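You operate a simulated robot arm through the tools that you are given. There is no shell and no other tool. Be economical: measure what you need, move in short steps, check, and stop when the job is done.

The job below is to be done with a simulated two-armed robot. You get a single attempt, and the scene is never put back.

TASK
Push the green lid of the flat box shut. Close the bottom drawer of the dark grey cabinet. Take the cupped steel stub and leave it on top of the brown carton with a green band. Put the blue brush on the packing bench top. Fetch the blue tube from the tote bench top and set it on the press bench back. Take the yellow housing on the packing bench top and put it away on the clamping bench top. Fetch the black ring by the posts and set it on the top of the turntable. Take the blue spring and leave it on the shelf under the roller track. Do these in any order. Set down upright: blue spring.

It is judged by the outcome, as a careful person would: the job done as asked, and still so three seconds after it is handed in. It fails if anything else is knocked over, pushed out of place, dropped, spilled or broken. Lids that push on must go on centred and level and be pressed home; caps that screw on are set level and turned clockwise until they are tight.

THE ROBOT
Two 7-joint arms with three-finger grippers on one trunk, on a base that drives. Base frame: it is fixed to the floor where the robot stands at the start and does not move with it; the origin is under the middle of the robot, x ahead of it, y to its left, z up; the surface under the hand at the start is at about z = 0.82. Lengths are in m, angles in degrees, forces in N, time in s.
The left shoulder is at the start at [0.086, 0.126, 1.11], the right one opposite. With the tool pointing down near the work surface each hand reaches from about 0.38 to 0.86 m from the robot's upright axis, wherever it stands, measured 20 degrees to its own side. Places, roughly: black ring by the posts (6x6x3 cm) [0.9, 0.5, 0.8]; blue brush (9x5x6 cm) [-1.8, 0.5, 1.2]; blue spring (4x4x7 cm) [0.7, 0.3, 0.8]; blue tube (14x3x3 cm) [-0.8, 2.8, 0.9]; bottom drawer of the dark grey cabinet [1.1, 3.7, 0.3]; carton with a green band (12x9x8 cm) [1.1, 3.1, 0.9]; clamping bench top [-2.3, 0.1, 0.9]; cupped steel stub (8x8x7 cm) [1.6, 3.1, 0.9]; green lid of the flat box [0.6, 0.1, 0.9]; packing bench top [1.4, 3.4, 0.9]; press bench back [-2.1, 3.5, 0.9]; shelf under the roller track [1.2, 2.1, 0.4]; top of the turntable [1.3, 3.8, 0.9]; yellow housing (8x8x4 cm) [1.6, 2.9, 0.9]. Payload 2.94 kg a hand.
Tool frame (each hand has its own): the origin (TCP) lies between the finger pads and is the grasp point; the fingertips stand 0.03 m ahead of it; z points along the fingers, y is the line along which they close. Largest opening 0.128 m; the body of the gripper starts 0.093 m behind the TCP.
Orientation is told as [roll, pitch, yaw] about the base's x, y, z axes, in that order, counted from this pose: with the fingers straight down and closing along the base's y, the tool's x points along the base's -x, its y along +y and its z along -z.

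THE INTERFACE
- The arms move only by the tool nudge_tool. It takes "left_motion", "right_motion" or both (then of equal length, played together; a hand with none holds still); each is a list of rows, each a list of 7 numbers: the shift along the tool's x, y, z in m, then the turn, a rotation vector about the tool's x, y, z in degrees, then the gripper command, from -1 (shut) to 1 (fully open), values between in proportion. In form: [[tx, ty, tz, wx, wy, wz, gripper], ...]. A call has 1 to 10 rows; each row shifts and turns the commanded pose from where the row before left it, along the tool's axes as they then stand. A row lasts 0.2 s, in which the tool goes at most 0.05 m and 8.6 degrees; a call with a longer step from one row to the next is refused whole, and so is a gripper value outside its range. Where a pose cannot be reached the arm comes as near as it can. A force on the tool above 40 N (or 10 N above the force at the start of the call, whichever is more), or a blocked arm, ends the call early, and 0.2 s more pass. The fingers move at their own pace and stop on an object; they squeeze with about 25 N. The grip force told is the motor's: it shows also when the fingers shut on nothing. Time passes only in rows, and 0.2 s behind the last, so rows that do not move let the fingers close. The reply holds the time, the measured pose of the TCP, the force on the tool along the base axes, the opening and the grip force, in the units named above and with some noise, with the torque about the TCP (base axes, N m) and any sound that the robot's microphone picked up, and new pictures: "views" is both (left out), scene, wrist or none (wrist: the cameras of the hands that moved).
- Cameras (640 x 400 px; columns grow to the right, rows downward): "scene" is now at [0.1994, 0.0497, 1.2825]; the picture's right is [0.52, -0.85, 0.00], its down [-0.43, -0.26, -0.87] and it looks along [0.74, 0.45, -0.50] (base axes); focal length 275 px, centre (320, 200). "left" rides on the left gripper at [0.069, 0.015, -0.12] in its tool frame; the picture's right is [-0.21, 0.98, 0.00], its down [-0.82, -0.18, -0.54] and it looks along [-0.53, -0.12, 0.84] (tool axes); focal length 251 px, centre (320, 200). "right" rides on the right gripper at [0.069, -0.015, -0.12] in its tool frame; the picture's right is [0.21, 0.98, 0.00], its down [-0.82, 0.18, -0.54] and it looks along [-0.53, 0.12, 0.84] (tool axes); focal length 251 px, centre (320, 200). There is no depth. A picture from a camera that has moved, and an enlarged one, comes with that camera's place and axes in the base frame and with its lens. The place of the scene camera against the robot may be out by one fixed shift of up to 0.012 m in any direction.
- slide_trunk(by): slides the trunk up (or, below 0, down) by that many m; the arms and the scene camera ride with it, the base frame stays. It gives what a move gives, with no picture.
- base_move(legs): drives the robot by 1 to 6 legs, each [ahead, left, turn to the left] in m, m and degrees, along the robot's own axes; the way and the turn of a leg run together, so that a leg with both is an arc; at most 1.5 m and 180 degrees a leg. The arms and the cameras ride along, it lands a little off, and it stops where it bumps. It gives what a move gives, and a new picture of the scene camera.
- aim_head(pan, tilt): turns the head with the scene camera to pan (to the left, within 80 degrees either way) and tilt (down, from -29 to 69), counted from straight ahead of the robot. It gives what a move gives, and a new picture of the scene camera.
- zoom(camera, box): a new picture of the part [left, top, right, bottom] of that camera's present view, enlarged. The clock stands still meanwhile.
- finish_job(): hands the job in; it is judged then, once.

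Work in short steps. Places have to be worked out from the pictures, the camera data and where the tool is seen: move nearer, look again, correct. Check each grasp and each placing, and mend what went wrong. You have 207 turns and 260 pictures in all, those below and enlarged ones among them. Open the grippers and draw the arms clear of the work before you hand the job in, unless the task says otherwise; then end with one line.

The tools are called after "Request:" by a JSON object that holds its "method" and its "body". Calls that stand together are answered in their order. nudge_tool: Moves the arms, as the interface text tells. Its arguments: {"type":"object","properties":{"left_motion":{"type":"array"},"right_motion":{"type":"array"},"views":{"type":"string","enum":["both","scene","wrist","none"]}},"required":[]} The other tools are called the same way: slide_trunk (by) slides the trunk up or down; base_move (legs) drives the base; aim_head (pan, tilt) turns the head that bears the scene camera; zoom (camera, box) takes an enlarged picture of a part of a camera's view; finish_job () hands the job in.

At the start:

```text
time: 0.0
left_tool_pos: [0.486, 0.4853, 1.1292]
left_tcp_rot: [0.1, 0.1, 0.1]
left_contact_force: [0.8, -0.1, 0.2]
left_moment: [0.0, 0.01, -0.02]
left_finger_gap: 0.1279
left_finger_force: 0.1
right_tool_pos: [0.4135, 0.0121, 1.1096]
right_tcp_rot: [-0.1, 0.0, 0.0]
right_contact_force: [0.3, -0.2, -0.2]
right_moment: [0.04, -0.01, 0.02]
right_finger_gap: 0.1281
right_finger_force: 0.0
trunk travel left (down, up): [-0.325, 0.222]
robot x, y, heading: [-0.0011, 0.0021, 0.0]
head pan, tilt: [31.4, 29.9]
```

scene: 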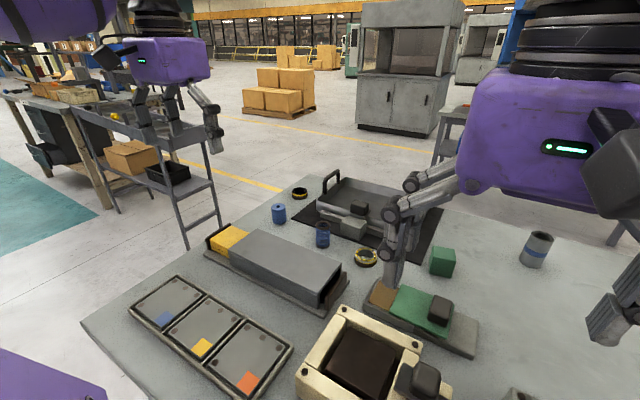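
right: 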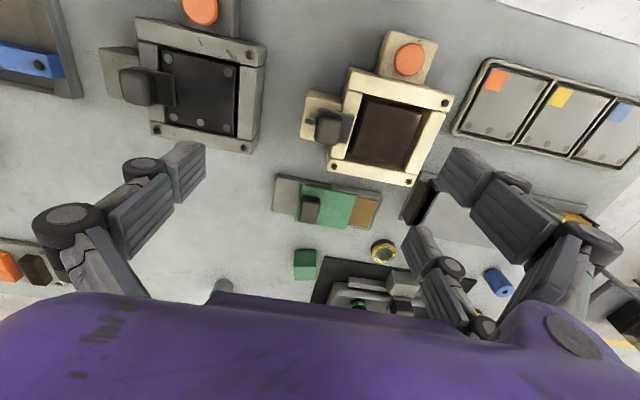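
left: 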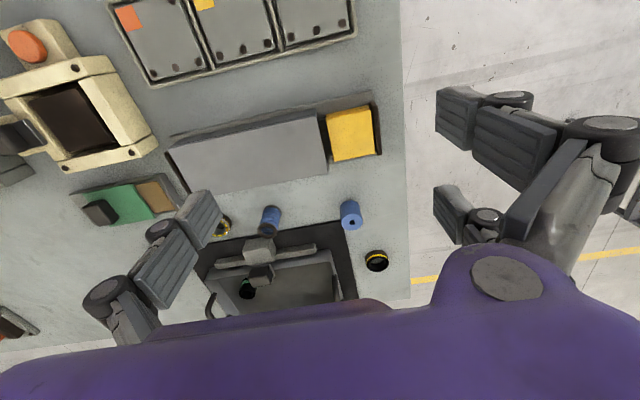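

The green sliding lid is seen near (425,310), with the brown open part on its left (+y). I'll enlarge the key items first.

Request:
{"method": "zoom", "body": {"camera": "scene", "box": [340, 240, 500, 370]}}

Request:
{"method": "zoom", "body": {"camera": "scene", "box": [240, 170, 400, 280]}}

Request:
{"method": "zoom", "body": {"camera": "right", "box": [250, 160, 410, 260]}}

```text
3.08 times, centred on (420, 305) of scene
camera zoom: at [0.1994, 0.0497, 1.2825], right [0.52, -0.85, 0.0], down [-0.43, -0.26, -0.87], along [0.74, 0.45, -0.5], focal length 845 px, centre (12, -123)
```

zoom: 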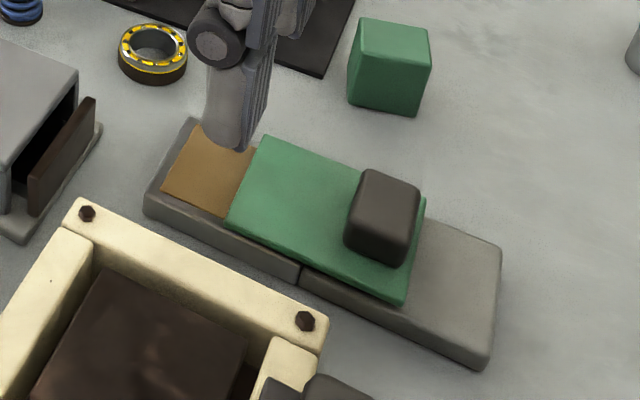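

```text
3.64 times, centred on (320, 225) of scene
camera zoom: at [0.1994, 0.0497, 1.2825], right [0.52, -0.85, 0.0], down [-0.43, -0.26, -0.87], along [0.74, 0.45, -0.5], focal length 999 px, centre (320, 109)
```

zoom: 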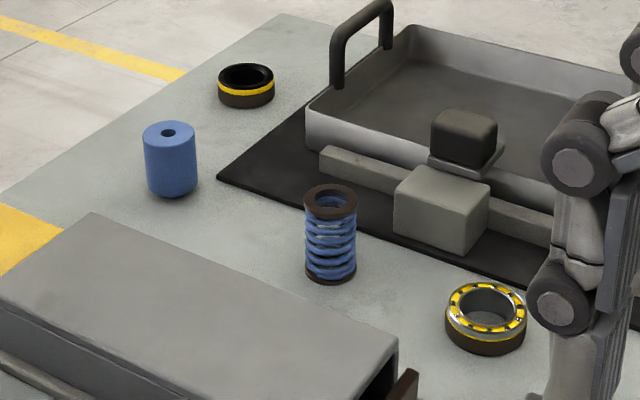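

```text
4.00 times, centred on (330, 210) of right
camera zoom: at [0.3443, -0.0012, 1.229], right [-0.21, 0.98, 0.0], down [0.82, 0.18, 0.54], along [0.53, 0.12, -0.84], focal length 1006 px, centre (280, 160)
```

zoom: 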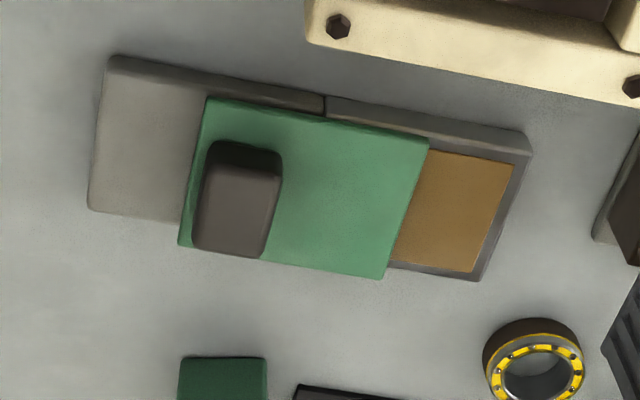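

The lid must slide about 5 cm toward +y; its knob is at about [.59,.037,.87]. I'll close the right fingers and bring them over the -y side of the knob, and at the same time bring the left hand above the spring at about [.689,.339].

Request:
{"method": "nudge_tool", "body": {"right_motion": [[-0.045, -0.008, 0.02, 0, 0, 0, -1], [-0.045, -0.008, 0.03, 0, 0, 0, -1], [-0.045, -0.008, 0.04, 0, 0, 0, -1], [-0.04, -0.008, 0.03, 0, 0, 0, -1], [0, 0, 0.03, 0, 0, 0, -1], [0, 0, 0, 0, 0, 0, -1]], "left_motion": [[-0.04, -0.028, 0, 0, 0, 0, 0.2], [-0.04, -0.028, 0.01, 0, 0, 0, 0.2], [-0.04, -0.03, 0.02, 0, 0, 0, 0.2], [-0.04, -0.03, 0.03, 0, 0, 0, 0.2], [-0.04, -0.03, 0.03, 0, 0, 0, 0.2], [0, 0, 0, 0, 0, 0, 0.2]]}}

```text
refused: row 2 steps farther than a row can; nothing moved
```

Some rows were longer than 5 cm, so I'm redoing the same move with smaller rows.

Request:
{"method": "nudge_tool", "body": {"right_motion": [[-0.035, -0.008, 0.03, 0, 0, 0, -1], [-0.035, -0.008, 0.03, 0, 0, 0, -1], [-0.035, -0.008, 0.03, 0, 0, 0, -1], [-0.035, -0.008, 0.03, 0, 0, 0, -1], [-0.035, 0, 0.03, 0, 0, 0, -1], [0, 0, 0.02, 0, 0, 0, -1], [0, 0, 0, 0, 0, 0, -1]], "left_motion": [[-0.034, -0.024, 0.02, 0, 0, 0, 0.2], [-0.034, -0.024, 0.02, 0, 0, 0, 0.2], [-0.034, -0.024, 0.02, 0, 0, 0, 0.2], [-0.034, -0.024, 0.02, 0, 0, 0, 0.2], [-0.034, -0.024, 0.02, 0, 0, 0, 0.2], [-0.034, -0.024, 0, 0, 0, 0, 0.2], [0, 0, 0, 0, 0, 0, 0.2]]}}

```text
time: 1.6
left_tool_pos: [0.6876, 0.3397, 1.0281]
left_tcp_rot: [0.0, 0.0, 0.1]
left_contact_force: [0.2, 0.5, 0.3]
left_moment: [0.03, -0.05, -0.01]
left_finger_gap: 0.0768
left_finger_force: 0.1
right_tool_pos: [0.5866, -0.0193, 0.9396]
right_tcp_rot: [0.0, 0.0, 0.0]
right_contact_force: [-0.8, 0.9, 0.0]
right_moment: [0.01, -0.05, 0.02]
right_finger_gap: 0.0
right_finger_force: 2.9
trunk travel left (down, up): [-0.325, 0.222]
robot x, y, heading: [-0.0018, 0.0001, 0.2]
head pan, tilt: [31.4, 29.9]
camera scene: at [0.1981, 0.0496, 1.2827], right [0.52, -0.85, 0.0], down [-0.42, -0.26, -0.87], along [0.74, 0.45, -0.5], focal length 275 px, centre (320, 200)
camera right: at [0.5176, -0.0341, 1.059], right [-0.21, 0.98, 0.0], down [0.82, 0.18, 0.54], along [0.53, 0.12, -0.84], focal length 251 px, centre (320, 200)
camera left: at [0.6178, 0.3556, 1.1494], right [0.21, 0.98, 0.0], down [0.82, -0.18, 0.54], along [0.53, -0.11, -0.84], focal length 251 px, centre (320, 200)
```

scene: 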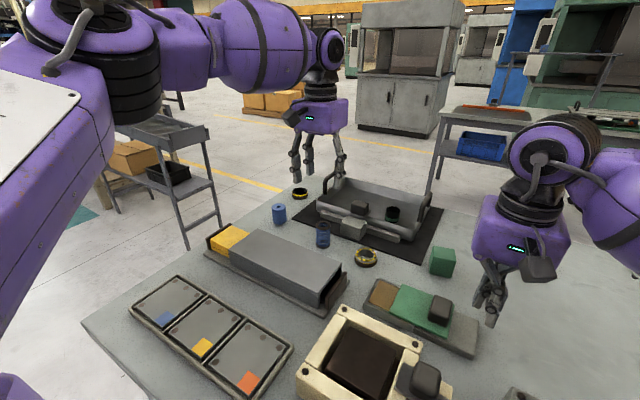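
right: 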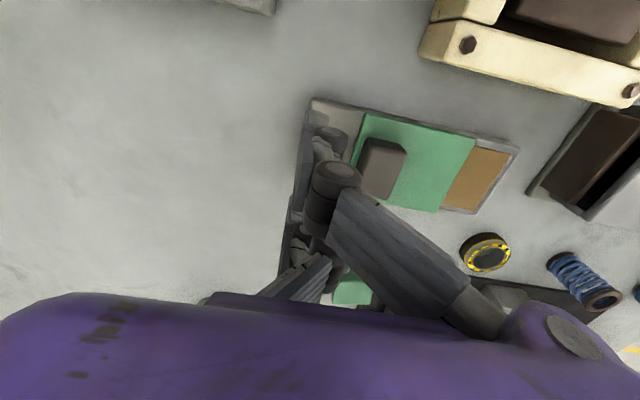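
left: 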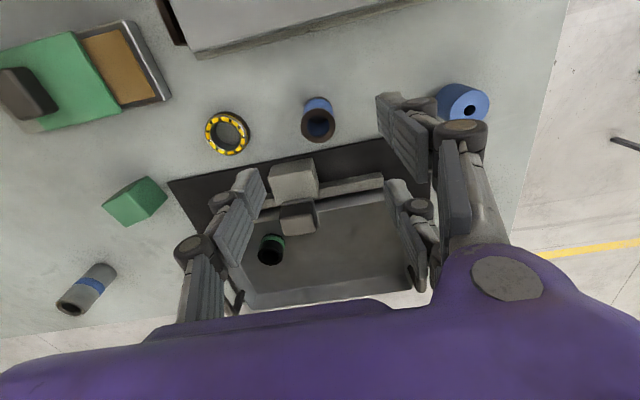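

Both hands are aligned: the spring lies under the left TCP, and the knob's -y face is at y≈.018 with the right fingers beside it. I'll lower both and close on the spring.

Request:
{"method": "nudge_tool", "body": {"right_motion": [[0, 0, 0.02, 0, 0, 0, -1], [0, 0, 0.015, 0, 0, 0, -1], [0, 0, 0.007, 0, 0, 0, -1], [0, 0, 0, 0, 0, 0, -1], [0, 0, 0, 0, 0, 0, -1], [0, 0, 0, 0, 0, 0, -1], [0, 0, 0, 0, 0, 0, -1], [0, 0, 0, 0, 0, 0, -1]], "left_motion": [[0, 0, 0.045, 0, 0, 0, 0.2], [0, 0, 0.045, 0, 0, 0, 0.2], [0, 0, 0.04, 0, 0, 0, 0.2], [0, 0, 0.03, 0, 0, 0, 0.2], [0, 0, 0, 0, 0, 0, -0.5], [0, 0, 0, 0, 0, 0, -1], [0, 0, 0, 0, 0, 0, -1], [0, 0, 0, 0, 0, 0, -1]]}}

```text
time: 3.4
left_tool_pos: [0.6874, 0.3408, 0.8688]
left_tcp_rot: [0.0, 0.0, 0.0]
left_contact_force: [0.9, -0.8, 0.6]
left_moment: [0.02, -0.02, -0.01]
left_finger_gap: 0.0332
left_finger_force: 25.2
right_tool_pos: [0.5881, -0.0188, 0.8988]
right_tcp_rot: [0.0, 0.0, 0.1]
right_contact_force: [0.6, -1.3, -0.3]
right_moment: [0.0, 0.0, -0.01]
right_finger_gap: 0.0001
right_finger_force: 2.8
trunk travel left (down, up): [-0.325, 0.222]
robot x, y, heading: [-0.0053, -0.0011, -0.0]
head pan, tilt: [31.4, 29.9]
camera scene: at [0.1994, 0.0497, 1.2825], right [0.52, -0.85, 0.0], down [-0.43, -0.26, -0.87], along [0.74, 0.45, -0.5], focal length 275 px, centre (320, 200)
camera right: at [0.5191, -0.0335, 1.0175], right [-0.21, 0.98, 0.0], down [0.82, 0.18, 0.54], along [0.53, 0.12, -0.84], focal length 251 px, centre (320, 200)
camera left: at [0.6179, 0.3568, 0.9887], right [0.21, 0.98, 0.0], down [0.82, -0.18, 0.54], along [0.53, -0.12, -0.84], focal length 251 px, centre (320, 200)
```

scene: 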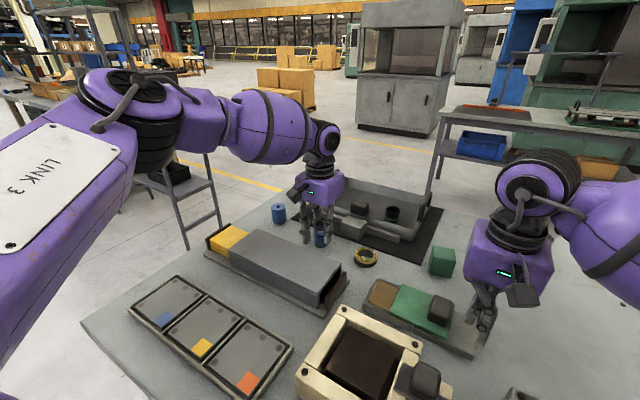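
right: 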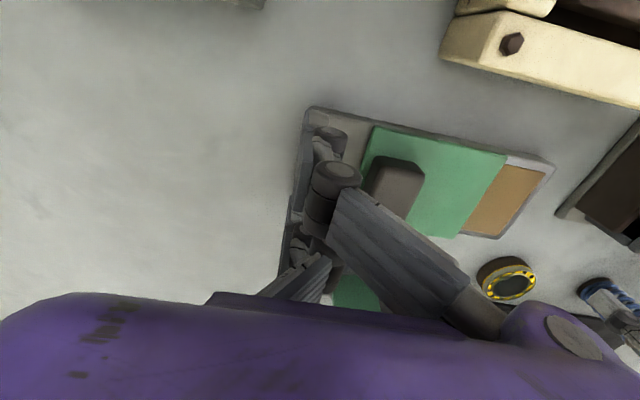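
left: 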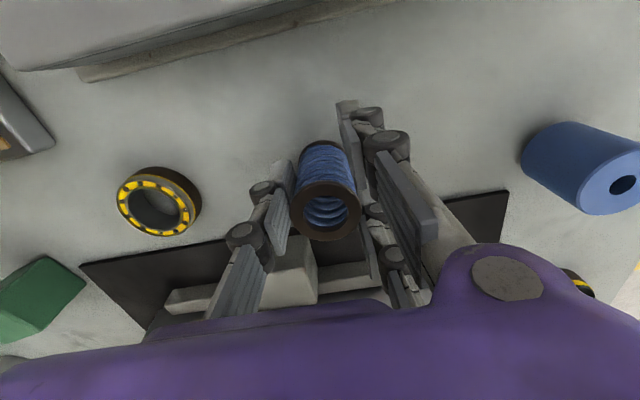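

The spring is gripped (gap .033, 25 N). I'll lift it straight up while the right fingers push the knob toward +y.

Request:
{"method": "nudge_tool", "body": {"right_motion": [[0, 0, 0.004, 0, 0, 0, -1], [0, 0.015, 0, 0, 0, 0, -1], [0, 0.012, 0, 0, 0, 0, -1], [0, 0.01, 0, 0, 0, 0, -1], [0, 0.01, 0, 0, 0, 0, -1], [0, 0.008, 0, 0, 0, 0, -1], [0, 0.006, 0, 0, 0, 0, -1], [0, 0.005, 0, 0, 0, 0, -1]], "left_motion": [[0, 0, -0.02, 0, 0, 0, -1], [0, 0, -0.03, 0, 0, 0, -1], [0, 0, -0.04, 0, 0, 0, -1], [0, 0, -0.04, 0, 0, 0, -1], [0, 0, -0.04, 0, 0, 0, -1], [0, 0, -0.03, 0, 0, 0, -1], [0, 0, 0, 0, 0, 0, -1], [0, 0, 0, 0, 0, 0, -1]]}}

```text
time: 5.2
left_tool_pos: [0.6885, 0.3427, 1.0698]
left_tcp_rot: [0.0, 0.0, 0.0]
left_contact_force: [0.4, 0.2, 0.9]
left_moment: [-0.01, -0.02, 0.04]
left_finger_gap: 0.0
left_finger_force: 3.0
right_tool_pos: [0.5867, 0.0479, 0.8936]
right_tcp_rot: [0.0, 0.1, 0.0]
right_contact_force: [-0.6, 0.0, -0.9]
right_moment: [0.0, 0.05, -0.03]
right_finger_gap: 0.0003
right_finger_force: 2.8
trunk travel left (down, up): [-0.325, 0.222]
robot x, y, heading: [-0.0013, -0.0004, 0.1]
head pan, tilt: [31.4, 29.9]
camera scene: at [0.1993, 0.0497, 1.2825], right [0.52, -0.85, 0.0], down [-0.43, -0.26, -0.87], along [0.74, 0.45, -0.5], focal length 275 px, centre (320, 200)
camera right: at [0.5196, 0.0328, 1.0129], right [-0.21, 0.98, 0.0], down [0.82, 0.18, 0.54], along [0.53, 0.12, -0.84], focal length 251 px, centre (320, 200)
camera left: at [0.6185, 0.3579, 1.191], right [0.21, 0.98, 0.0], down [0.82, -0.18, 0.54], along [0.53, -0.12, -0.84], focal length 251 px, centre (320, 200)
```

scene: 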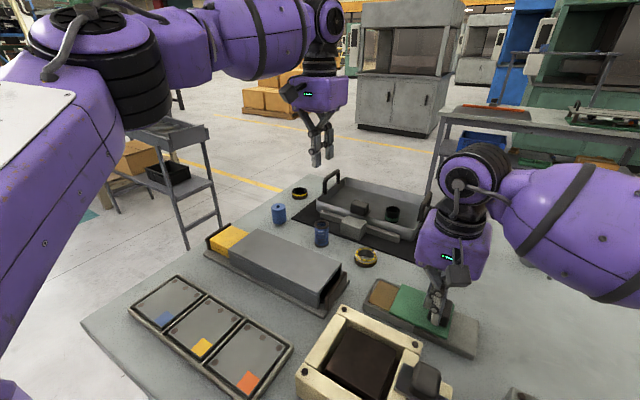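
right: 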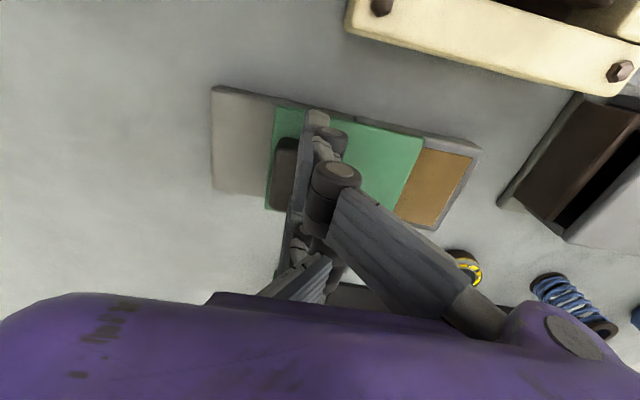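
left: 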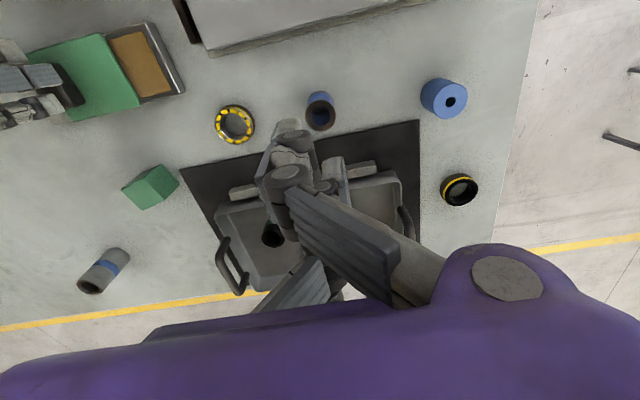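

The left fingers closed on nothing: the spring slipped out and still stands in its place. The right fingers passed above the knob, which is lower than I judged, so the lid hasn't moved. I'll reopen the left hand over the spring, and go back and lower on the knob's -y side.

Request:
{"method": "nudge_tool", "body": {"right_motion": [[0, 0, -0.01, 0, 0, 0, -1], [0, -0.035, 0, 0, 0, 0, -1], [0, -0.037, 0, 0, 0, 0, -1], [0, 0, 0.015, 0, 0, 0, -1], [0, 0, 0.01, 0, 0, 0, -1], [0, 0, 0.003, 0, 0, 0, -1], [0, 0, 0, 0, 0, 0, -1]], "left_motion": [[0, 0, 0, 0, 0, 0, 0.2], [0, 0, 0, 0, 0, 0, 0.2], [0, 0, 0.04, 0, 0, 0, 0.2], [0, 0, 0.04, 0, 0, 0, 0.2], [0, 0, 0, 0, 0, 0, 0.2], [0, 0, 0, 0, 0, 0, 0.2], [0, 0, 0, 0, 0, 0, 0.2]], "views": "wrist"}}

```text
time: 6.8
left_tool_pos: [0.6874, 0.3394, 0.9906]
left_tcp_rot: [0.0, 0.0, 0.0]
left_contact_force: [0.5, -0.6, 0.0]
left_moment: [0.0, 0.0, 0.03]
left_finger_gap: 0.0768
left_finger_force: 0.0
right_tool_pos: [0.5886, -0.0247, 0.8743]
right_tcp_rot: [0.0, 0.0, 0.0]
right_contact_force: [-0.4, -0.6, 0.1]
right_moment: [0.04, 0.0, -0.02]
right_finger_gap: 0.0
right_finger_force: 2.8
trunk travel left (down, up): [-0.325, 0.222]
robot x, y, heading: [0.0008, -0.0002, -0.0]
head pan, tilt: [31.4, 29.9]
camera right: at [0.5197, -0.0391, 0.9949], right [-0.21, 0.98, 0.0], down [0.82, 0.18, 0.54], along [0.53, 0.12, -0.84], focal length 251 px, centre (320, 200)
camera left: at [0.6177, 0.3556, 1.1103], right [0.21, 0.98, 0.0], down [0.82, -0.18, 0.54], along [0.53, -0.12, -0.84], focal length 251 px, centre (320, 200)
```

right: 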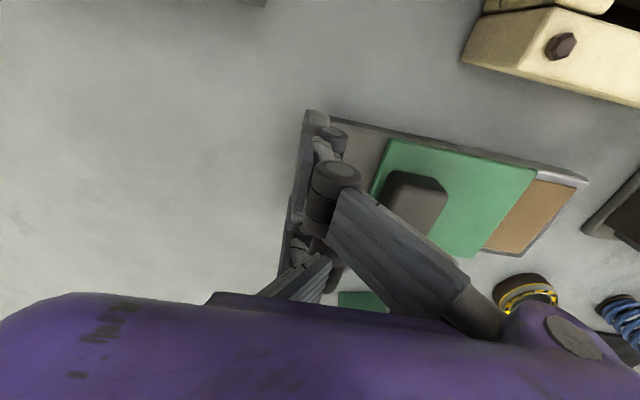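
left: 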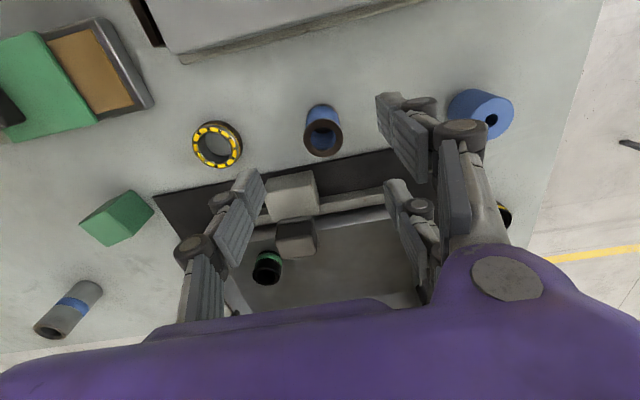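

Triangulating again puts the spring top at z≈.867 with its axis at [.702,.338], so the table is at about .797. The knob top is at z≈.858, y .039. I'll push the knob now, and move the left hand over the corrected spring place and grip lower.

Request:
{"method": "nudge_tool", "body": {"right_motion": [[0, 0.01, 0.003, 0, 0, 0, -1], [0, 0.015, 0, 0, 0, 0, -1], [0, 0.01, 0, 0, 0, 0, -1], [0, 0.01, 0, 0, 0, 0, -1], [0, 0.01, 0, 0, 0, 0, -1], [0, 0.01, 0, 0, 0, 0, -1], [0, 0.008, 0, 0, 0, 0, -1], [0, 0.005, 0, 0, 0, 0, -1], [0, 0.004, 0, 0, 0, 0, -1]], "left_motion": [[-0.014, -0.001, 0.02, 0, 0, 0, 0.2], [0, 0, 0.04, 0, 0, 0, 0.2], [0, 0, 0.04, 0, 0, 0, 0.2], [0, 0, 0.035, 0, 0, 0, 0.2], [0, 0, 0.018, 0, 0, 0, 0.2], [0, 0, 0, 0, 0, 0, -1], [0, 0, 0, 0, 0, 0, -1], [0, 0, 0, 0, 0, 0, -1], [0, 0, 0, 0, 0, 0, -1]]}}

```text
time: 8.8
left_tool_pos: [0.6989, 0.3552, 0.8633]
left_tcp_rot: [0.0, -0.2, 0.0]
left_contact_force: [-0.6, -0.3, -0.1]
left_moment: [-0.02, -0.01, -0.02]
left_finger_gap: 0.0255
left_finger_force: 25.4
left hand out of reach, approached as far as the arm can: row 2, 3, 4, 5
right_tool_pos: [0.5873, 0.0551, 0.873]
right_tcp_rot: [-0.1, 0.0, 0.0]
right_contact_force: [-1.5, -10.3, 3.0]
right_moment: [-0.14, 0.11, 0.07]
right_finger_gap: 0.0
right_finger_force: 3.5
trunk travel left (down, up): [-0.325, 0.222]
robot x, y, heading: [0.0035, 0.0017, 0.0]
head pan, tilt: [31.4, 29.9]
camera scene: at [0.1991, 0.0479, 1.2826], right [0.52, -0.85, 0.0], down [-0.43, -0.26, -0.87], along [0.74, 0.45, -0.5], focal length 275 px, centre (320, 200)
camera right: at [0.5193, 0.0407, 0.9919], right [-0.21, 0.98, 0.0], down [0.82, 0.18, 0.54], along [0.53, 0.11, -0.84], focal length 251 px, centre (320, 200)
camera left: at [0.6276, 0.3709, 0.9826], right [0.21, 0.98, 0.0], down [0.82, -0.18, 0.54], along [0.53, -0.12, -0.84], focal length 251 px, centre (320, 200)
```

scene: 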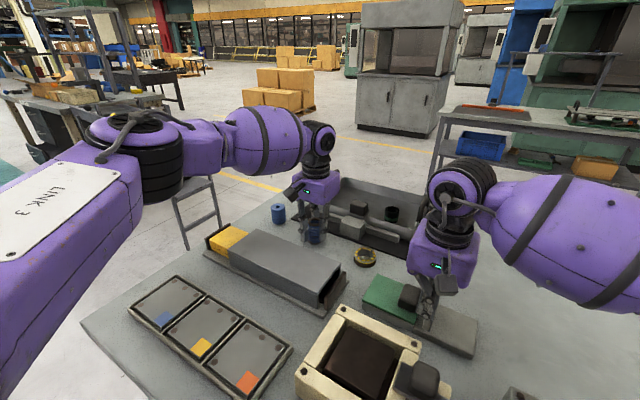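
right: 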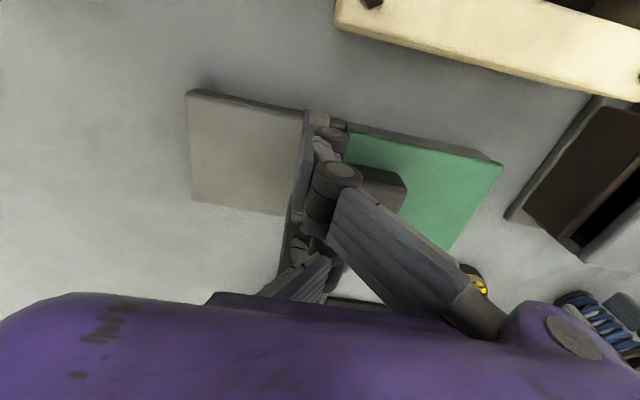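
left: 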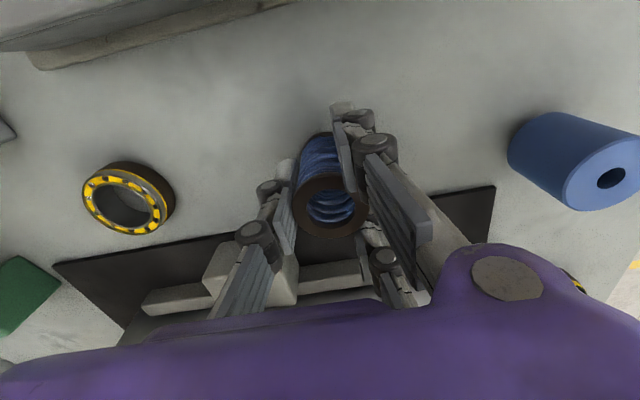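

The lid now seems to reach the box end (10 N reaction). I'll push 6 mm more to make sure, and release the badly placed left grip (arm at its reach limit) and raise it.

Request:
{"method": "nudge_tool", "body": {"right_motion": [[0, 0.003, 0, 0, 0, 0, -1], [0, 0.003, 0, 0, 0, 0, -1], [0, 0.003, 0, 0, 0, 0, -1], [0, 0, 0, 0, 0, 0, -1]], "left_motion": [[0, 0, 0, 0, 0, 0, 0.3], [0, 0, 0, 0, 0, 0, 0.3], [0, 0, 0, 0, 0, 0, 0.3], [0, 0, 0, 0, 0, 0, 0.3]]}}

```text
time: 10.0
left_tool_pos: [0.6975, 0.3538, 0.8621]
left_tcp_rot: [0.0, -0.4, -0.1]
left_contact_force: [-0.6, -0.6, 0.4]
left_moment: [-0.06, 0.02, 0.0]
left_finger_gap: 0.0834
left_finger_force: 0.0
right_tool_pos: [0.5881, 0.0573, 0.8733]
right_tcp_rot: [-0.9, 0.1, -0.6]
right_contact_force: [-4.5, -19.1, 2.8]
right_moment: [-0.35, 0.32, 0.23]
right_finger_gap: 0.0001
right_finger_force: 7.7
trunk travel left (down, up): [-0.325, 0.222]
robot x, y, heading: [0.001, -0.0032, -0.2]
head pan, tilt: [31.4, 29.9]
stopped in row 4 (right hand): the force on the tool passed its limit at 40 N (the readings are from after the stop); the commanded pose is now the measured one
camera scene: at [0.1988, 0.0475, 1.2825], right [0.52, -0.85, 0.0], down [-0.43, -0.26, -0.87], along [0.74, 0.45, -0.5], focal length 275 px, centre (320, 200)
camera right: at [0.5199, 0.0452, 0.9928], right [-0.21, 0.98, -0.02], down [0.82, 0.18, 0.54], along [0.53, 0.1, -0.84], focal length 251 px, centre (320, 200)
camera left: at [0.628, 0.37, 0.9827], right [0.22, 0.98, 0.0], down [0.82, -0.18, 0.54], along [0.53, -0.12, -0.84], focal length 251 px, centre (320, 200)
```

scene: 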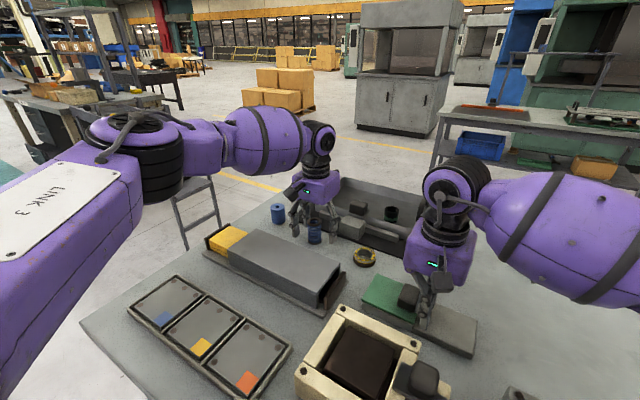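
right: 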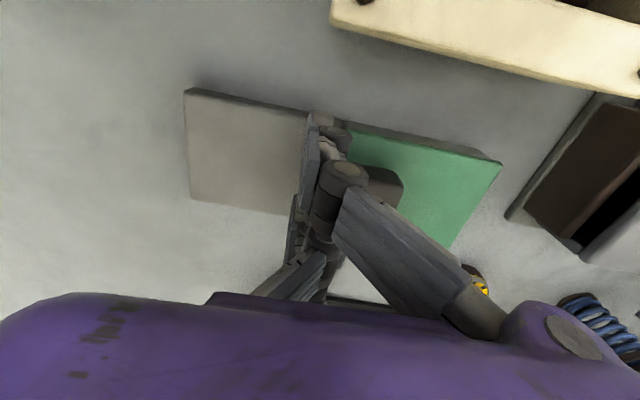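
left: 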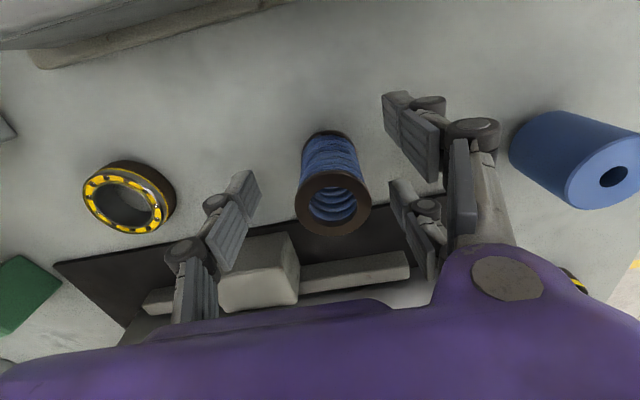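

The lid is against its stop, so it's shut. I'll back the right hand off and up, raise the left hand clear, then lower the trunk for reach.

Request:
{"method": "nudge_tool", "body": {"right_motion": [[0, -0.012, 0, 0, 0, 0, -1], [0, -0.01, -0.04, 0, 0, 0, -1], [0, 0, -0.05, 0, 0, 0, -1], [0.03, -0.02, -0.03, 0, 0, 0, -1], [0.03, -0.02, -0.03, 0, 0, 0, -1]], "left_motion": [[0, 0, -0.03, 0, 0, 0, 0.3], [0, 0, -0.04, 0, 0, 0, 0.3], [0, 0, -0.04, 0, 0, 0, 0.3], [0, 0, -0.03, 0, 0, 0, 0.3], [0, 0, 0, 0, 0, 0, 0.3]], "views": "none"}}

Request:
{"method": "slide_trunk", "body": {"by": -0.08}}

Request:
{"method": "zoom", "body": {"camera": "scene", "box": [240, 120, 480, 270]}}

Request:
{"method": "zoom", "body": {"camera": "left", "box": [160, 50, 480, 250]}}

```text
time: 11.2
left_tool_pos: [0.6961, 0.3565, 1.0028]
left_tcp_rot: [0.0, -0.1, 0.0]
left_contact_force: [-0.2, -0.1, -0.6]
left_moment: [-0.01, 0.02, -0.01]
left_finger_gap: 0.0835
left_finger_force: 0.0
right_tool_pos: [0.5275, 0.0012, 1.0256]
right_tcp_rot: [-0.7, -0.1, -0.2]
right_contact_force: [0.7, -0.1, -1.2]
right_moment: [0.0, 0.0, -0.01]
right_finger_gap: 0.0
right_finger_force: 2.7
trunk travel left (down, up): [-0.325, 0.222]
robot x, y, heading: [-0.0002, -0.002, -0.0]
head pan, tilt: [31.4, 29.9]
```

```text
time: 12.4
left_tool_pos: [0.6972, 0.3575, 0.9213]
left_tcp_rot: [0.0, -0.4, 0.0]
left_contact_force: [-1.3, 0.3, 0.3]
left_moment: [0.0, -0.04, 0.03]
left_finger_gap: 0.0833
left_finger_force: 0.0
right_tool_pos: [0.5291, 0.0018, 0.945]
right_tcp_rot: [-0.5, -0.1, -0.2]
right_contact_force: [-0.3, 0.1, 1.0]
right_moment: [0.02, 0.0, -0.02]
right_finger_gap: 0.0002
right_finger_force: 2.9
trunk travel left (down, up): [-0.245, 0.302]
robot x, y, heading: [0.001, -0.0032, 0.0]
head pan, tilt: [31.4, 29.9]
```

```text
2.67 times, centred on (360, 195) of scene
camera zoom: at [0.2201, 0.0492, 1.2026], right [0.52, -0.85, 0.0], down [-0.43, -0.26, -0.87], along [0.74, 0.45, -0.5], focal length 732 px, centre (213, 213)
```

zoom: 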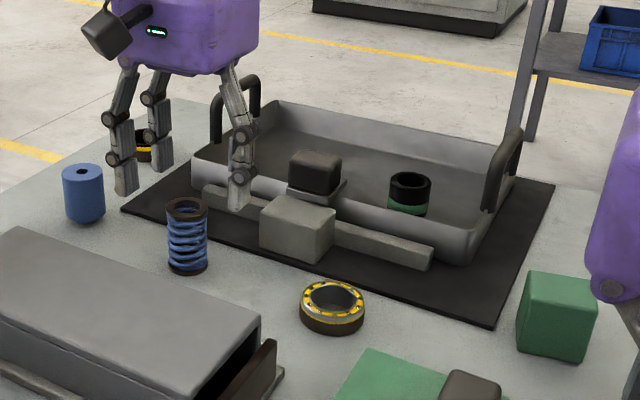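

```text
2.00 times, centred on (320, 150) of left
camera zoom: at [0.627, 0.3721, 1.0428], right [0.21, 0.98, 0.0], down [0.82, -0.18, 0.55], along [0.53, -0.12, -0.84], focal length 503 px, centre (320, 300)
```

zoom: 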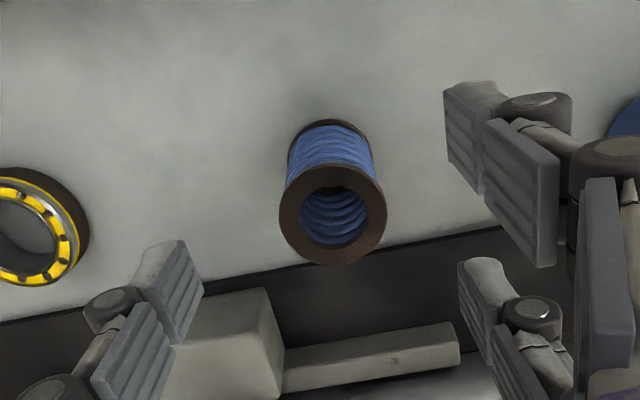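

The spring now stands at about [.701,.360], just under the left TCP. I'll descend to TCP z≈.835 and close.

Request:
{"method": "nudge_tool", "body": {"left_motion": [[-0.004, 0.002, 0.03, 0, 0, 0, 0.3], [0, 0, 0.03, 0, 0, 0, 0.3], [0, 0, 0.026, 0, 0, 0, 0.3], [0, 0, 0, 0, 0, 0, 0.3], [0, 0, 0, 0, 0, 0, -1], [0, 0, 0, 0, 0, 0, -1], [0, 0, 0, 0, 0, 0, -1], [0, 0, 0, 0, 0, 0, -1]], "views": "wrist"}}

```text
time: 13.3
left_tool_pos: [0.7038, 0.3684, 0.8488]
left_tcp_rot: [0.6, -1.7, 0.2]
left_contact_force: [-3.3, 29.0, 49.2]
left_moment: [2.78, 1.87, -1.11]
left_finger_gap: 0.0584
left_finger_force: 25.7
right_tool_pos: [0.5241, 0.0039, 0.9467]
right_tcp_rot: [-0.5, -0.3, -0.1]
right_contact_force: [0.3, 0.6, 0.1]
right_moment: [0.0, 0.03, 0.0]
right_finger_gap: 0.0
right_finger_force: 2.8
trunk travel left (down, up): [-0.245, 0.302]
robot x, y, heading: [-0.0006, 0.0013, 0.0]
head pan, tilt: [31.4, 29.9]
stopped in row 4 (left hand): the force on the tool passed its limit at 47 N (the readings are from after the stop); the commanded pose is now the measured one
camera left: at [0.6302, 0.3821, 0.968], right [0.21, 0.98, 0.01], down [0.81, -0.18, 0.56], along [0.55, -0.11, -0.83], focal length 251 px, centre (320, 200)
```

left: 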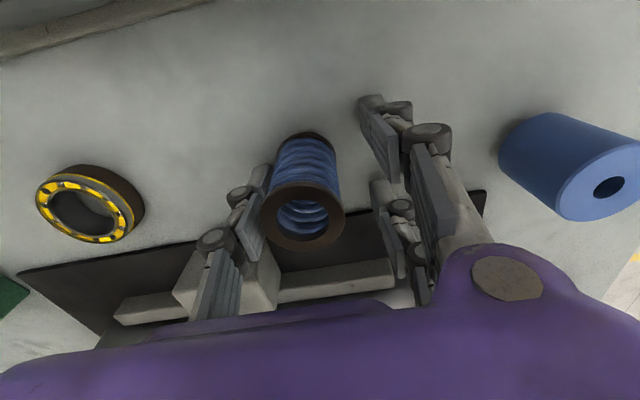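

Contact came at TCP z .849, so the table is at about .815 and the spring axis is near [.695,.363]. I'll back up 1 cm, recentre, open, and look.

Request:
{"method": "nudge_tool", "body": {"left_motion": [[0, 0, -0.012, 0, 0, 0, 0.2], [0, 0, -0.003, 0, 1, 0, 0.2], [0.006, -0.005, 0, 0, 0, 0, 0.2], [0, 0, 0, 0, 0, 0, 0.2]], "views": "both"}}

Request:
{"method": "zoom", "body": {"camera": "scene", "box": [250, 150, 410, 250]}}

```text
time: 14.3
left_tool_pos: [0.6994, 0.3546, 0.8554]
left_tcp_rot: [-0.1, 0.1, 0.0]
left_contact_force: [0.3, -0.1, 0.3]
left_moment: [-0.03, -0.04, -0.01]
left_finger_gap: 0.0767
left_finger_force: 0.0
right_tool_pos: [0.5282, 0.0015, 0.9448]
right_tcp_rot: [-0.5, 0.0, -0.2]
right_contact_force: [0.4, 0.7, 0.2]
right_moment: [-0.01, -0.01, -0.01]
right_finger_gap: 0.0
right_finger_force: 2.5
trunk travel left (down, up): [-0.245, 0.302]
robot x, y, heading: [-0.0012, -0.0019, -0.0]
head pan, tilt: [31.4, 29.9]
camera scene: at [0.2205, 0.0496, 1.2024], right [0.52, -0.85, 0.0], down [-0.43, -0.26, -0.87], along [0.74, 0.45, -0.5], focal length 275 px, centre (320, 200)
camera left: at [0.6303, 0.3699, 0.9757], right [0.21, 0.98, 0.0], down [0.82, -0.18, 0.54], along [0.53, -0.12, -0.84], focal length 251 px, centre (320, 200)
```

scene: 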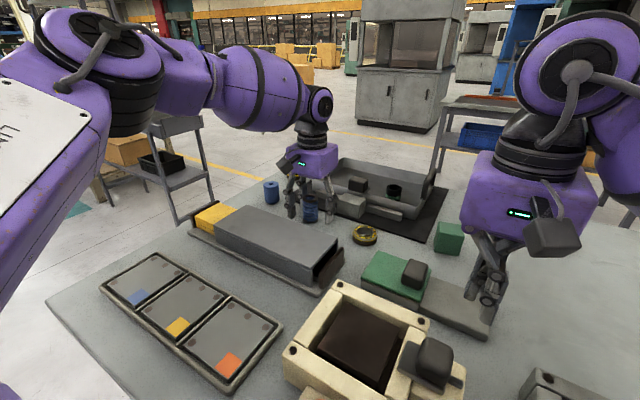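
left: 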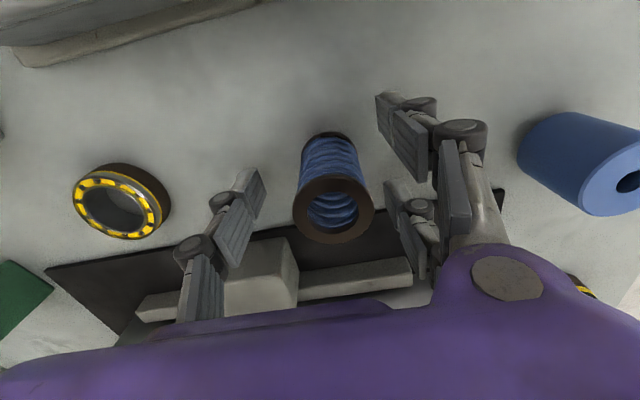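

```text
4.00 times, centred on (330, 200) of scene
camera zoom: at [0.2205, 0.0496, 1.2024], right [0.52, -0.85, 0.0], down [-0.43, -0.26, -0.87], along [0.74, 0.45, -0.5], focal length 1099 px, centre (280, 200)
```

zoom: 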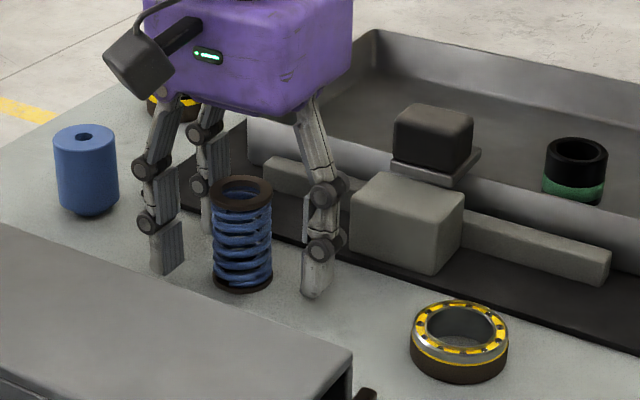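

The spring axis works out at [.693,.362] with its top at z≈.886. I'll shift by -6 mm in x and +7 mm in y, close, then lift slowly 2 cm.

Request:
{"method": "nudge_tool", "body": {"left_motion": [[0.006, 0.007, 0, 0, 0, 0, 0.2], [0, 0, 0.002, 0, 0, 0, -0.2], [0, 0, 0, 0, 0, 0, -1], [0, 0, 0, 0, 0, 0, -1], [0, 0, 0, 0, 0, 0, -1], [0, 0, 0, 0, 0, 0, -1], [0, 0, -0.005, 0, 0, 0, -1], [0, 0, -0.01, 0, 0, 0, -1], [0, 0, -0.01, 0, 0, 0, -1], [0, 0, -0.005, 0, 0, 0, -1]], "views": "wrist"}}

Request:
{"method": "zoom", "body": {"camera": "scene", "box": [250, 150, 410, 250]}}

```text
time: 16.5
left_tool_pos: [0.6927, 0.363, 0.8829]
left_tcp_rot: [0.0, 0.1, 0.0]
left_contact_force: [0.5, 0.0, -0.7]
left_moment: [0.01, -0.02, -0.03]
left_finger_gap: 0.0248
left_finger_force: 25.1
right_tool_pos: [0.5293, 0.002, 0.9445]
right_tcp_rot: [-0.4, 0.0, -0.3]
right_contact_force: [-0.6, 0.4, 0.4]
right_moment: [0.02, 0.0, 0.02]
right_finger_gap: 0.0
right_finger_force: 3.4
trunk travel left (down, up): [-0.245, 0.302]
robot x, y, heading: [0.0001, 0.0001, -0.2]
head pan, tilt: [31.4, 29.9]
camera left: at [0.6238, 0.3775, 1.0038], right [0.21, 0.98, 0.0], down [0.82, -0.18, 0.54], along [0.53, -0.12, -0.84], focal length 251 px, centre (320, 200)
```

left: 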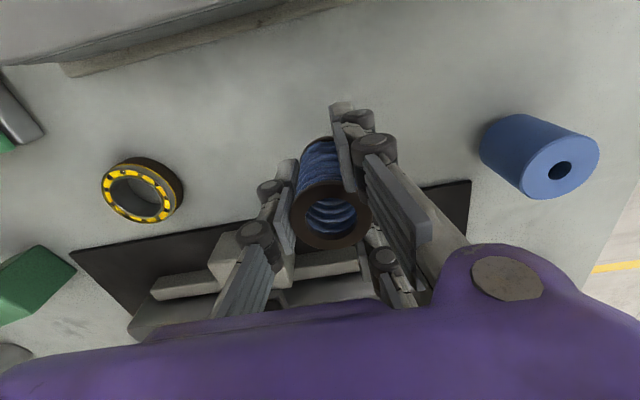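

```text
4.00 times, centred on (330, 200) of scene
camera zoom: at [0.2205, 0.0495, 1.2024], right [0.52, -0.85, 0.0], down [-0.43, -0.26, -0.87], along [0.74, 0.45, -0.5], focal length 1099 px, centre (280, 200)
```

zoom: 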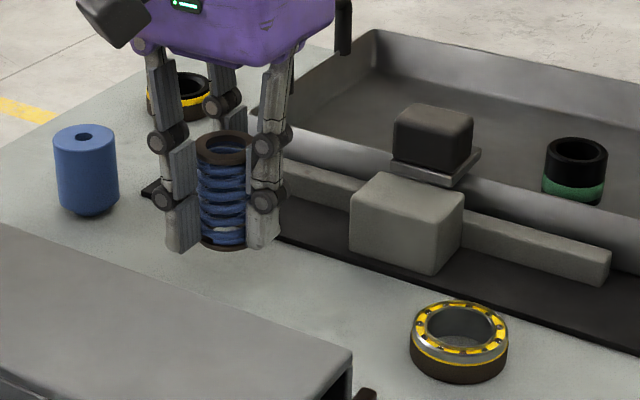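

The spring is off the table and held. I'll lift it another 12 cm gently and check that it stays.

Request:
{"method": "nudge_tool", "body": {"left_motion": [[0, 0, -0.015, 0, 0, 0, -1], [0, 0, -0.02, 0, 0, 0, -1], [0, 0, -0.02, 0, 0, 0, -1], [0, 0, -0.02, 0, 0, 0, -1], [0, 0, -0.02, 0, 0, 0, -1], [0, 0, -0.02, 0, 0, 0, -1], [0, 0, -0.01, 0, 0, 0, -1]], "views": "wrist"}}

Request:
{"method": "aim_head", "body": {"pan": 70, "tilt": 20}}

```text
time: 18.1
left_tool_pos: [0.6942, 0.3612, 1.0096]
left_tcp_rot: [0.0, 0.2, 0.1]
left_contact_force: [-0.7, 0.6, -0.8]
left_moment: [0.02, 0.0, 0.0]
left_finger_gap: 0.0244
left_finger_force: 24.5
right_tool_pos: [0.5295, 0.0017, 0.9446]
right_tcp_rot: [-0.6, 0.1, -0.3]
right_contact_force: [0.2, 1.1, -0.5]
right_moment: [0.01, 0.04, -0.02]
right_finger_gap: 0.0
right_finger_force: 3.5
trunk travel left (down, up): [-0.245, 0.302]
robot x, y, heading: [0.0026, -0.0048, -0.1]
head pan, tilt: [31.4, 29.9]
camera left: at [0.6248, 0.3763, 1.1299], right [0.21, 0.98, 0.0], down [0.82, -0.18, 0.54], along [0.53, -0.12, -0.84], focal length 251 px, centre (320, 200)
```

left: 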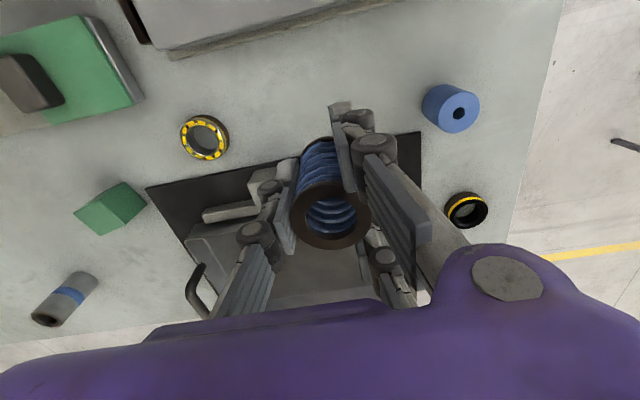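

```text
time: 19.2
left_tool_pos: [0.6941, 0.3602, 1.0087]
left_tcp_rot: [0.0, 0.1, 0.0]
left_contact_force: [1.2, -0.2, -1.6]
left_moment: [-0.04, 0.0, 0.03]
left_finger_gap: 0.0242
left_finger_force: 24.5
right_tool_pos: [0.528, 0.0033, 0.9452]
right_tcp_rot: [-0.5, 0.0, -0.3]
right_contact_force: [-0.1, -0.3, 0.0]
right_moment: [0.0, 0.03, 0.02]
right_finger_gap: 0.0
right_finger_force: 3.5
trunk travel left (down, up): [-0.245, 0.302]
robot x, y, heading: [0.0001, 0.0025, -0.2]
head pan, tilt: [70.0, 20.0]
camera scene: at [0.1753, 0.0899, 1.2183], right [0.94, -0.34, 0.0], down [-0.12, -0.32, -0.94], along [0.32, 0.88, -0.34], focal length 275 px, centre (320, 200)
```

scene: 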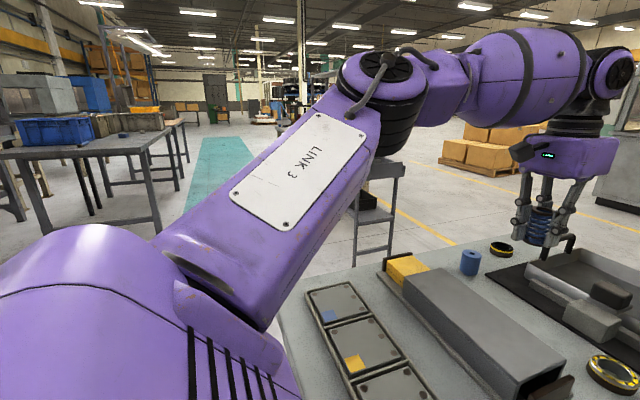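

The spring is held firmly. I'll retract both arms somewhat and then drive round to the table's left side, facing -y, to reach the black ring at about [.865,.53].

Request:
{"method": "nudge_tool", "body": {"left_motion": [[0.03, -0.01, -0.02, 0, 0, 0, -1], [0.03, -0.01, -0.02, 0, 0, 0, -1], [0.03, -0.01, -0.02, 0, 0, 0, -1], [0.03, -0.01, -0.02, 0, 0, 0, -1], [0.03, -0.01, 0, 0, 0, 0, -1]], "right_motion": [[0.02, -0.01, -0.03, 0, 0, 0, 0], [0.02, -0.02, -0.03, 0, 0, 0, 0], [0.02, -0.03, -0.03, 0, 0, 0, 0], [0.02, -0.03, -0.03, 0, 0, 0, 0], [0, -0.03, 0, 0, 0, 0, 0]], "views": "none"}}

Request:
{"method": "base_move", "body": {"legs": [[-0.1, 0.6, 0], [0, 0.55, 0], [0, 0, -90]]}}

```text
time: 20.4
left_tool_pos: [0.5424, 0.3104, 1.0885]
left_tcp_rot: [0.1, 0.1, 0.0]
left_contact_force: [1.4, -0.6, 0.4]
left_moment: [0.03, -0.03, -0.02]
left_finger_gap: 0.0244
left_finger_force: 25.0
right_tool_pos: [0.4464, -0.1166, 1.0667]
right_tcp_rot: [-0.6, 0.0, -0.3]
right_contact_force: [0.6, 0.5, 0.0]
right_moment: [0.01, 0.01, 0.0]
right_finger_gap: 0.0639
right_finger_force: 0.0
trunk travel left (down, up): [-0.245, 0.302]
robot x, y, heading: [-0.0038, -0.0024, -0.3]
head pan, tilt: [70.0, 20.0]
```

```text
time: 34.8
left_tool_pos: [0.2176, 0.612, 1.0894]
left_tcp_rot: [0.0, 0.1, -88.6]
left_contact_force: [0.6, 0.1, -0.8]
left_moment: [-0.02, 0.03, -0.02]
left_finger_gap: 0.0235
left_finger_force: 24.7
right_tool_pos: [-0.2124, 0.6979, 1.0663]
right_tcp_rot: [-0.5, 0.0, -88.9]
right_contact_force: [-0.2, -0.3, 0.4]
right_moment: [0.01, 0.01, -0.03]
right_finger_gap: 0.0641
right_finger_force: 0.1
trunk travel left (down, up): [-0.245, 0.302]
robot x, y, heading: [-0.1018, 1.1501, -88.8]
head pan, tilt: [70.0, 20.0]
camera scene: at [-0.0234, 0.9694, 1.2183], right [-0.32, -0.95, 0.0], down [-0.32, 0.11, -0.94], along [0.89, -0.3, -0.34], focal length 275 px, centre (320, 200)
```

scene: 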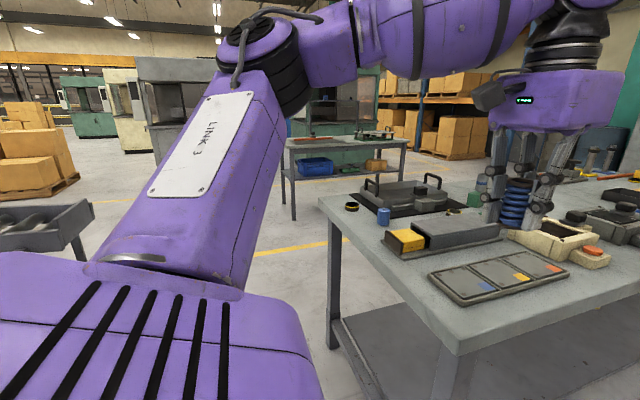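

The path along the table end looks free. I'll slide left (+x) about 1.1 m and aim the head at the ring.

Request:
{"method": "base_move", "body": {"legs": [[0, 0.55, 0], [0, 0.55, -1]]}}

Request:
{"method": "aim_head", "body": {"pan": -15, "tilt": 45}}

```text
time: 45.1
left_tool_pos: [1.3106, 0.6316, 1.0886]
left_tcp_rot: [0.1, 0.1, -89.3]
left_contact_force: [-0.8, -1.2, -1.1]
left_moment: [-0.01, 0.03, 0.0]
left_finger_gap: 0.0235
left_finger_force: 24.9
right_tool_pos: [0.8822, 0.7229, 1.0665]
right_tcp_rot: [-0.5, 0.0, -89.5]
right_contact_force: [-0.6, 0.3, -0.7]
right_moment: [0.02, 0.0, 0.04]
right_finger_gap: 0.0642
right_finger_force: 0.0
trunk travel left (down, up): [-0.245, 0.302]
robot x, y, heading: [0.9914, 1.1731, -89.2]
head pan, tilt: [70.0, 20.0]
camera scene: at [1.074, 0.9924, 1.2183], right [-0.33, -0.94, 0.0], down [-0.32, 0.11, -0.94], along [0.89, -0.31, -0.34], focal length 275 px, centre (320, 200)
```

scene: 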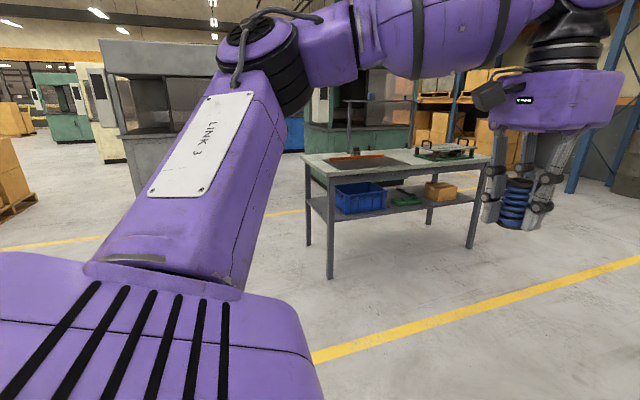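

```text
time: 46.6
left_tool_pos: [1.3113, 0.6311, 1.0884]
left_tcp_rot: [0.0, 0.2, -89.4]
left_contact_force: [-0.7, 0.4, -0.5]
left_moment: [-0.01, 0.01, 0.01]
left_finger_gap: 0.0234
left_finger_force: 25.0
right_tool_pos: [0.8818, 0.7231, 1.0664]
right_tcp_rot: [-0.5, 0.0, -89.4]
right_contact_force: [1.2, 0.2, 0.9]
right_moment: [-0.03, 0.0, -0.04]
right_finger_gap: 0.0639
right_finger_force: 0.1
trunk travel left (down, up): [-0.245, 0.302]
robot x, y, heading: [0.9939, 1.1709, -89.4]
head pan, tilt: [-15.0, 45.0]
camera scene: at [0.966, 0.9443, 1.1797], right [-0.97, 0.25, 0.0], down [0.17, 0.69, -0.71], along [-0.17, -0.69, -0.71], focal length 275 px, centre (320, 200)
```

scene: 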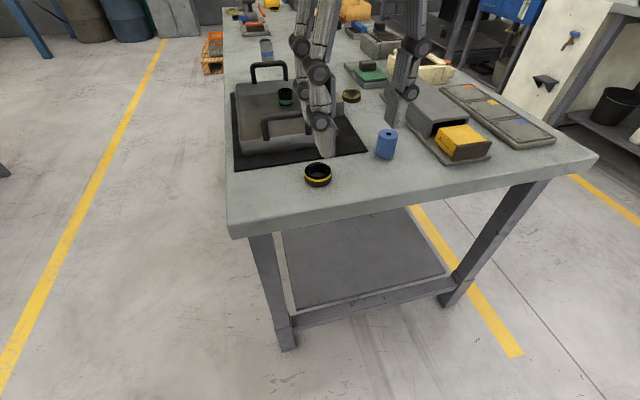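

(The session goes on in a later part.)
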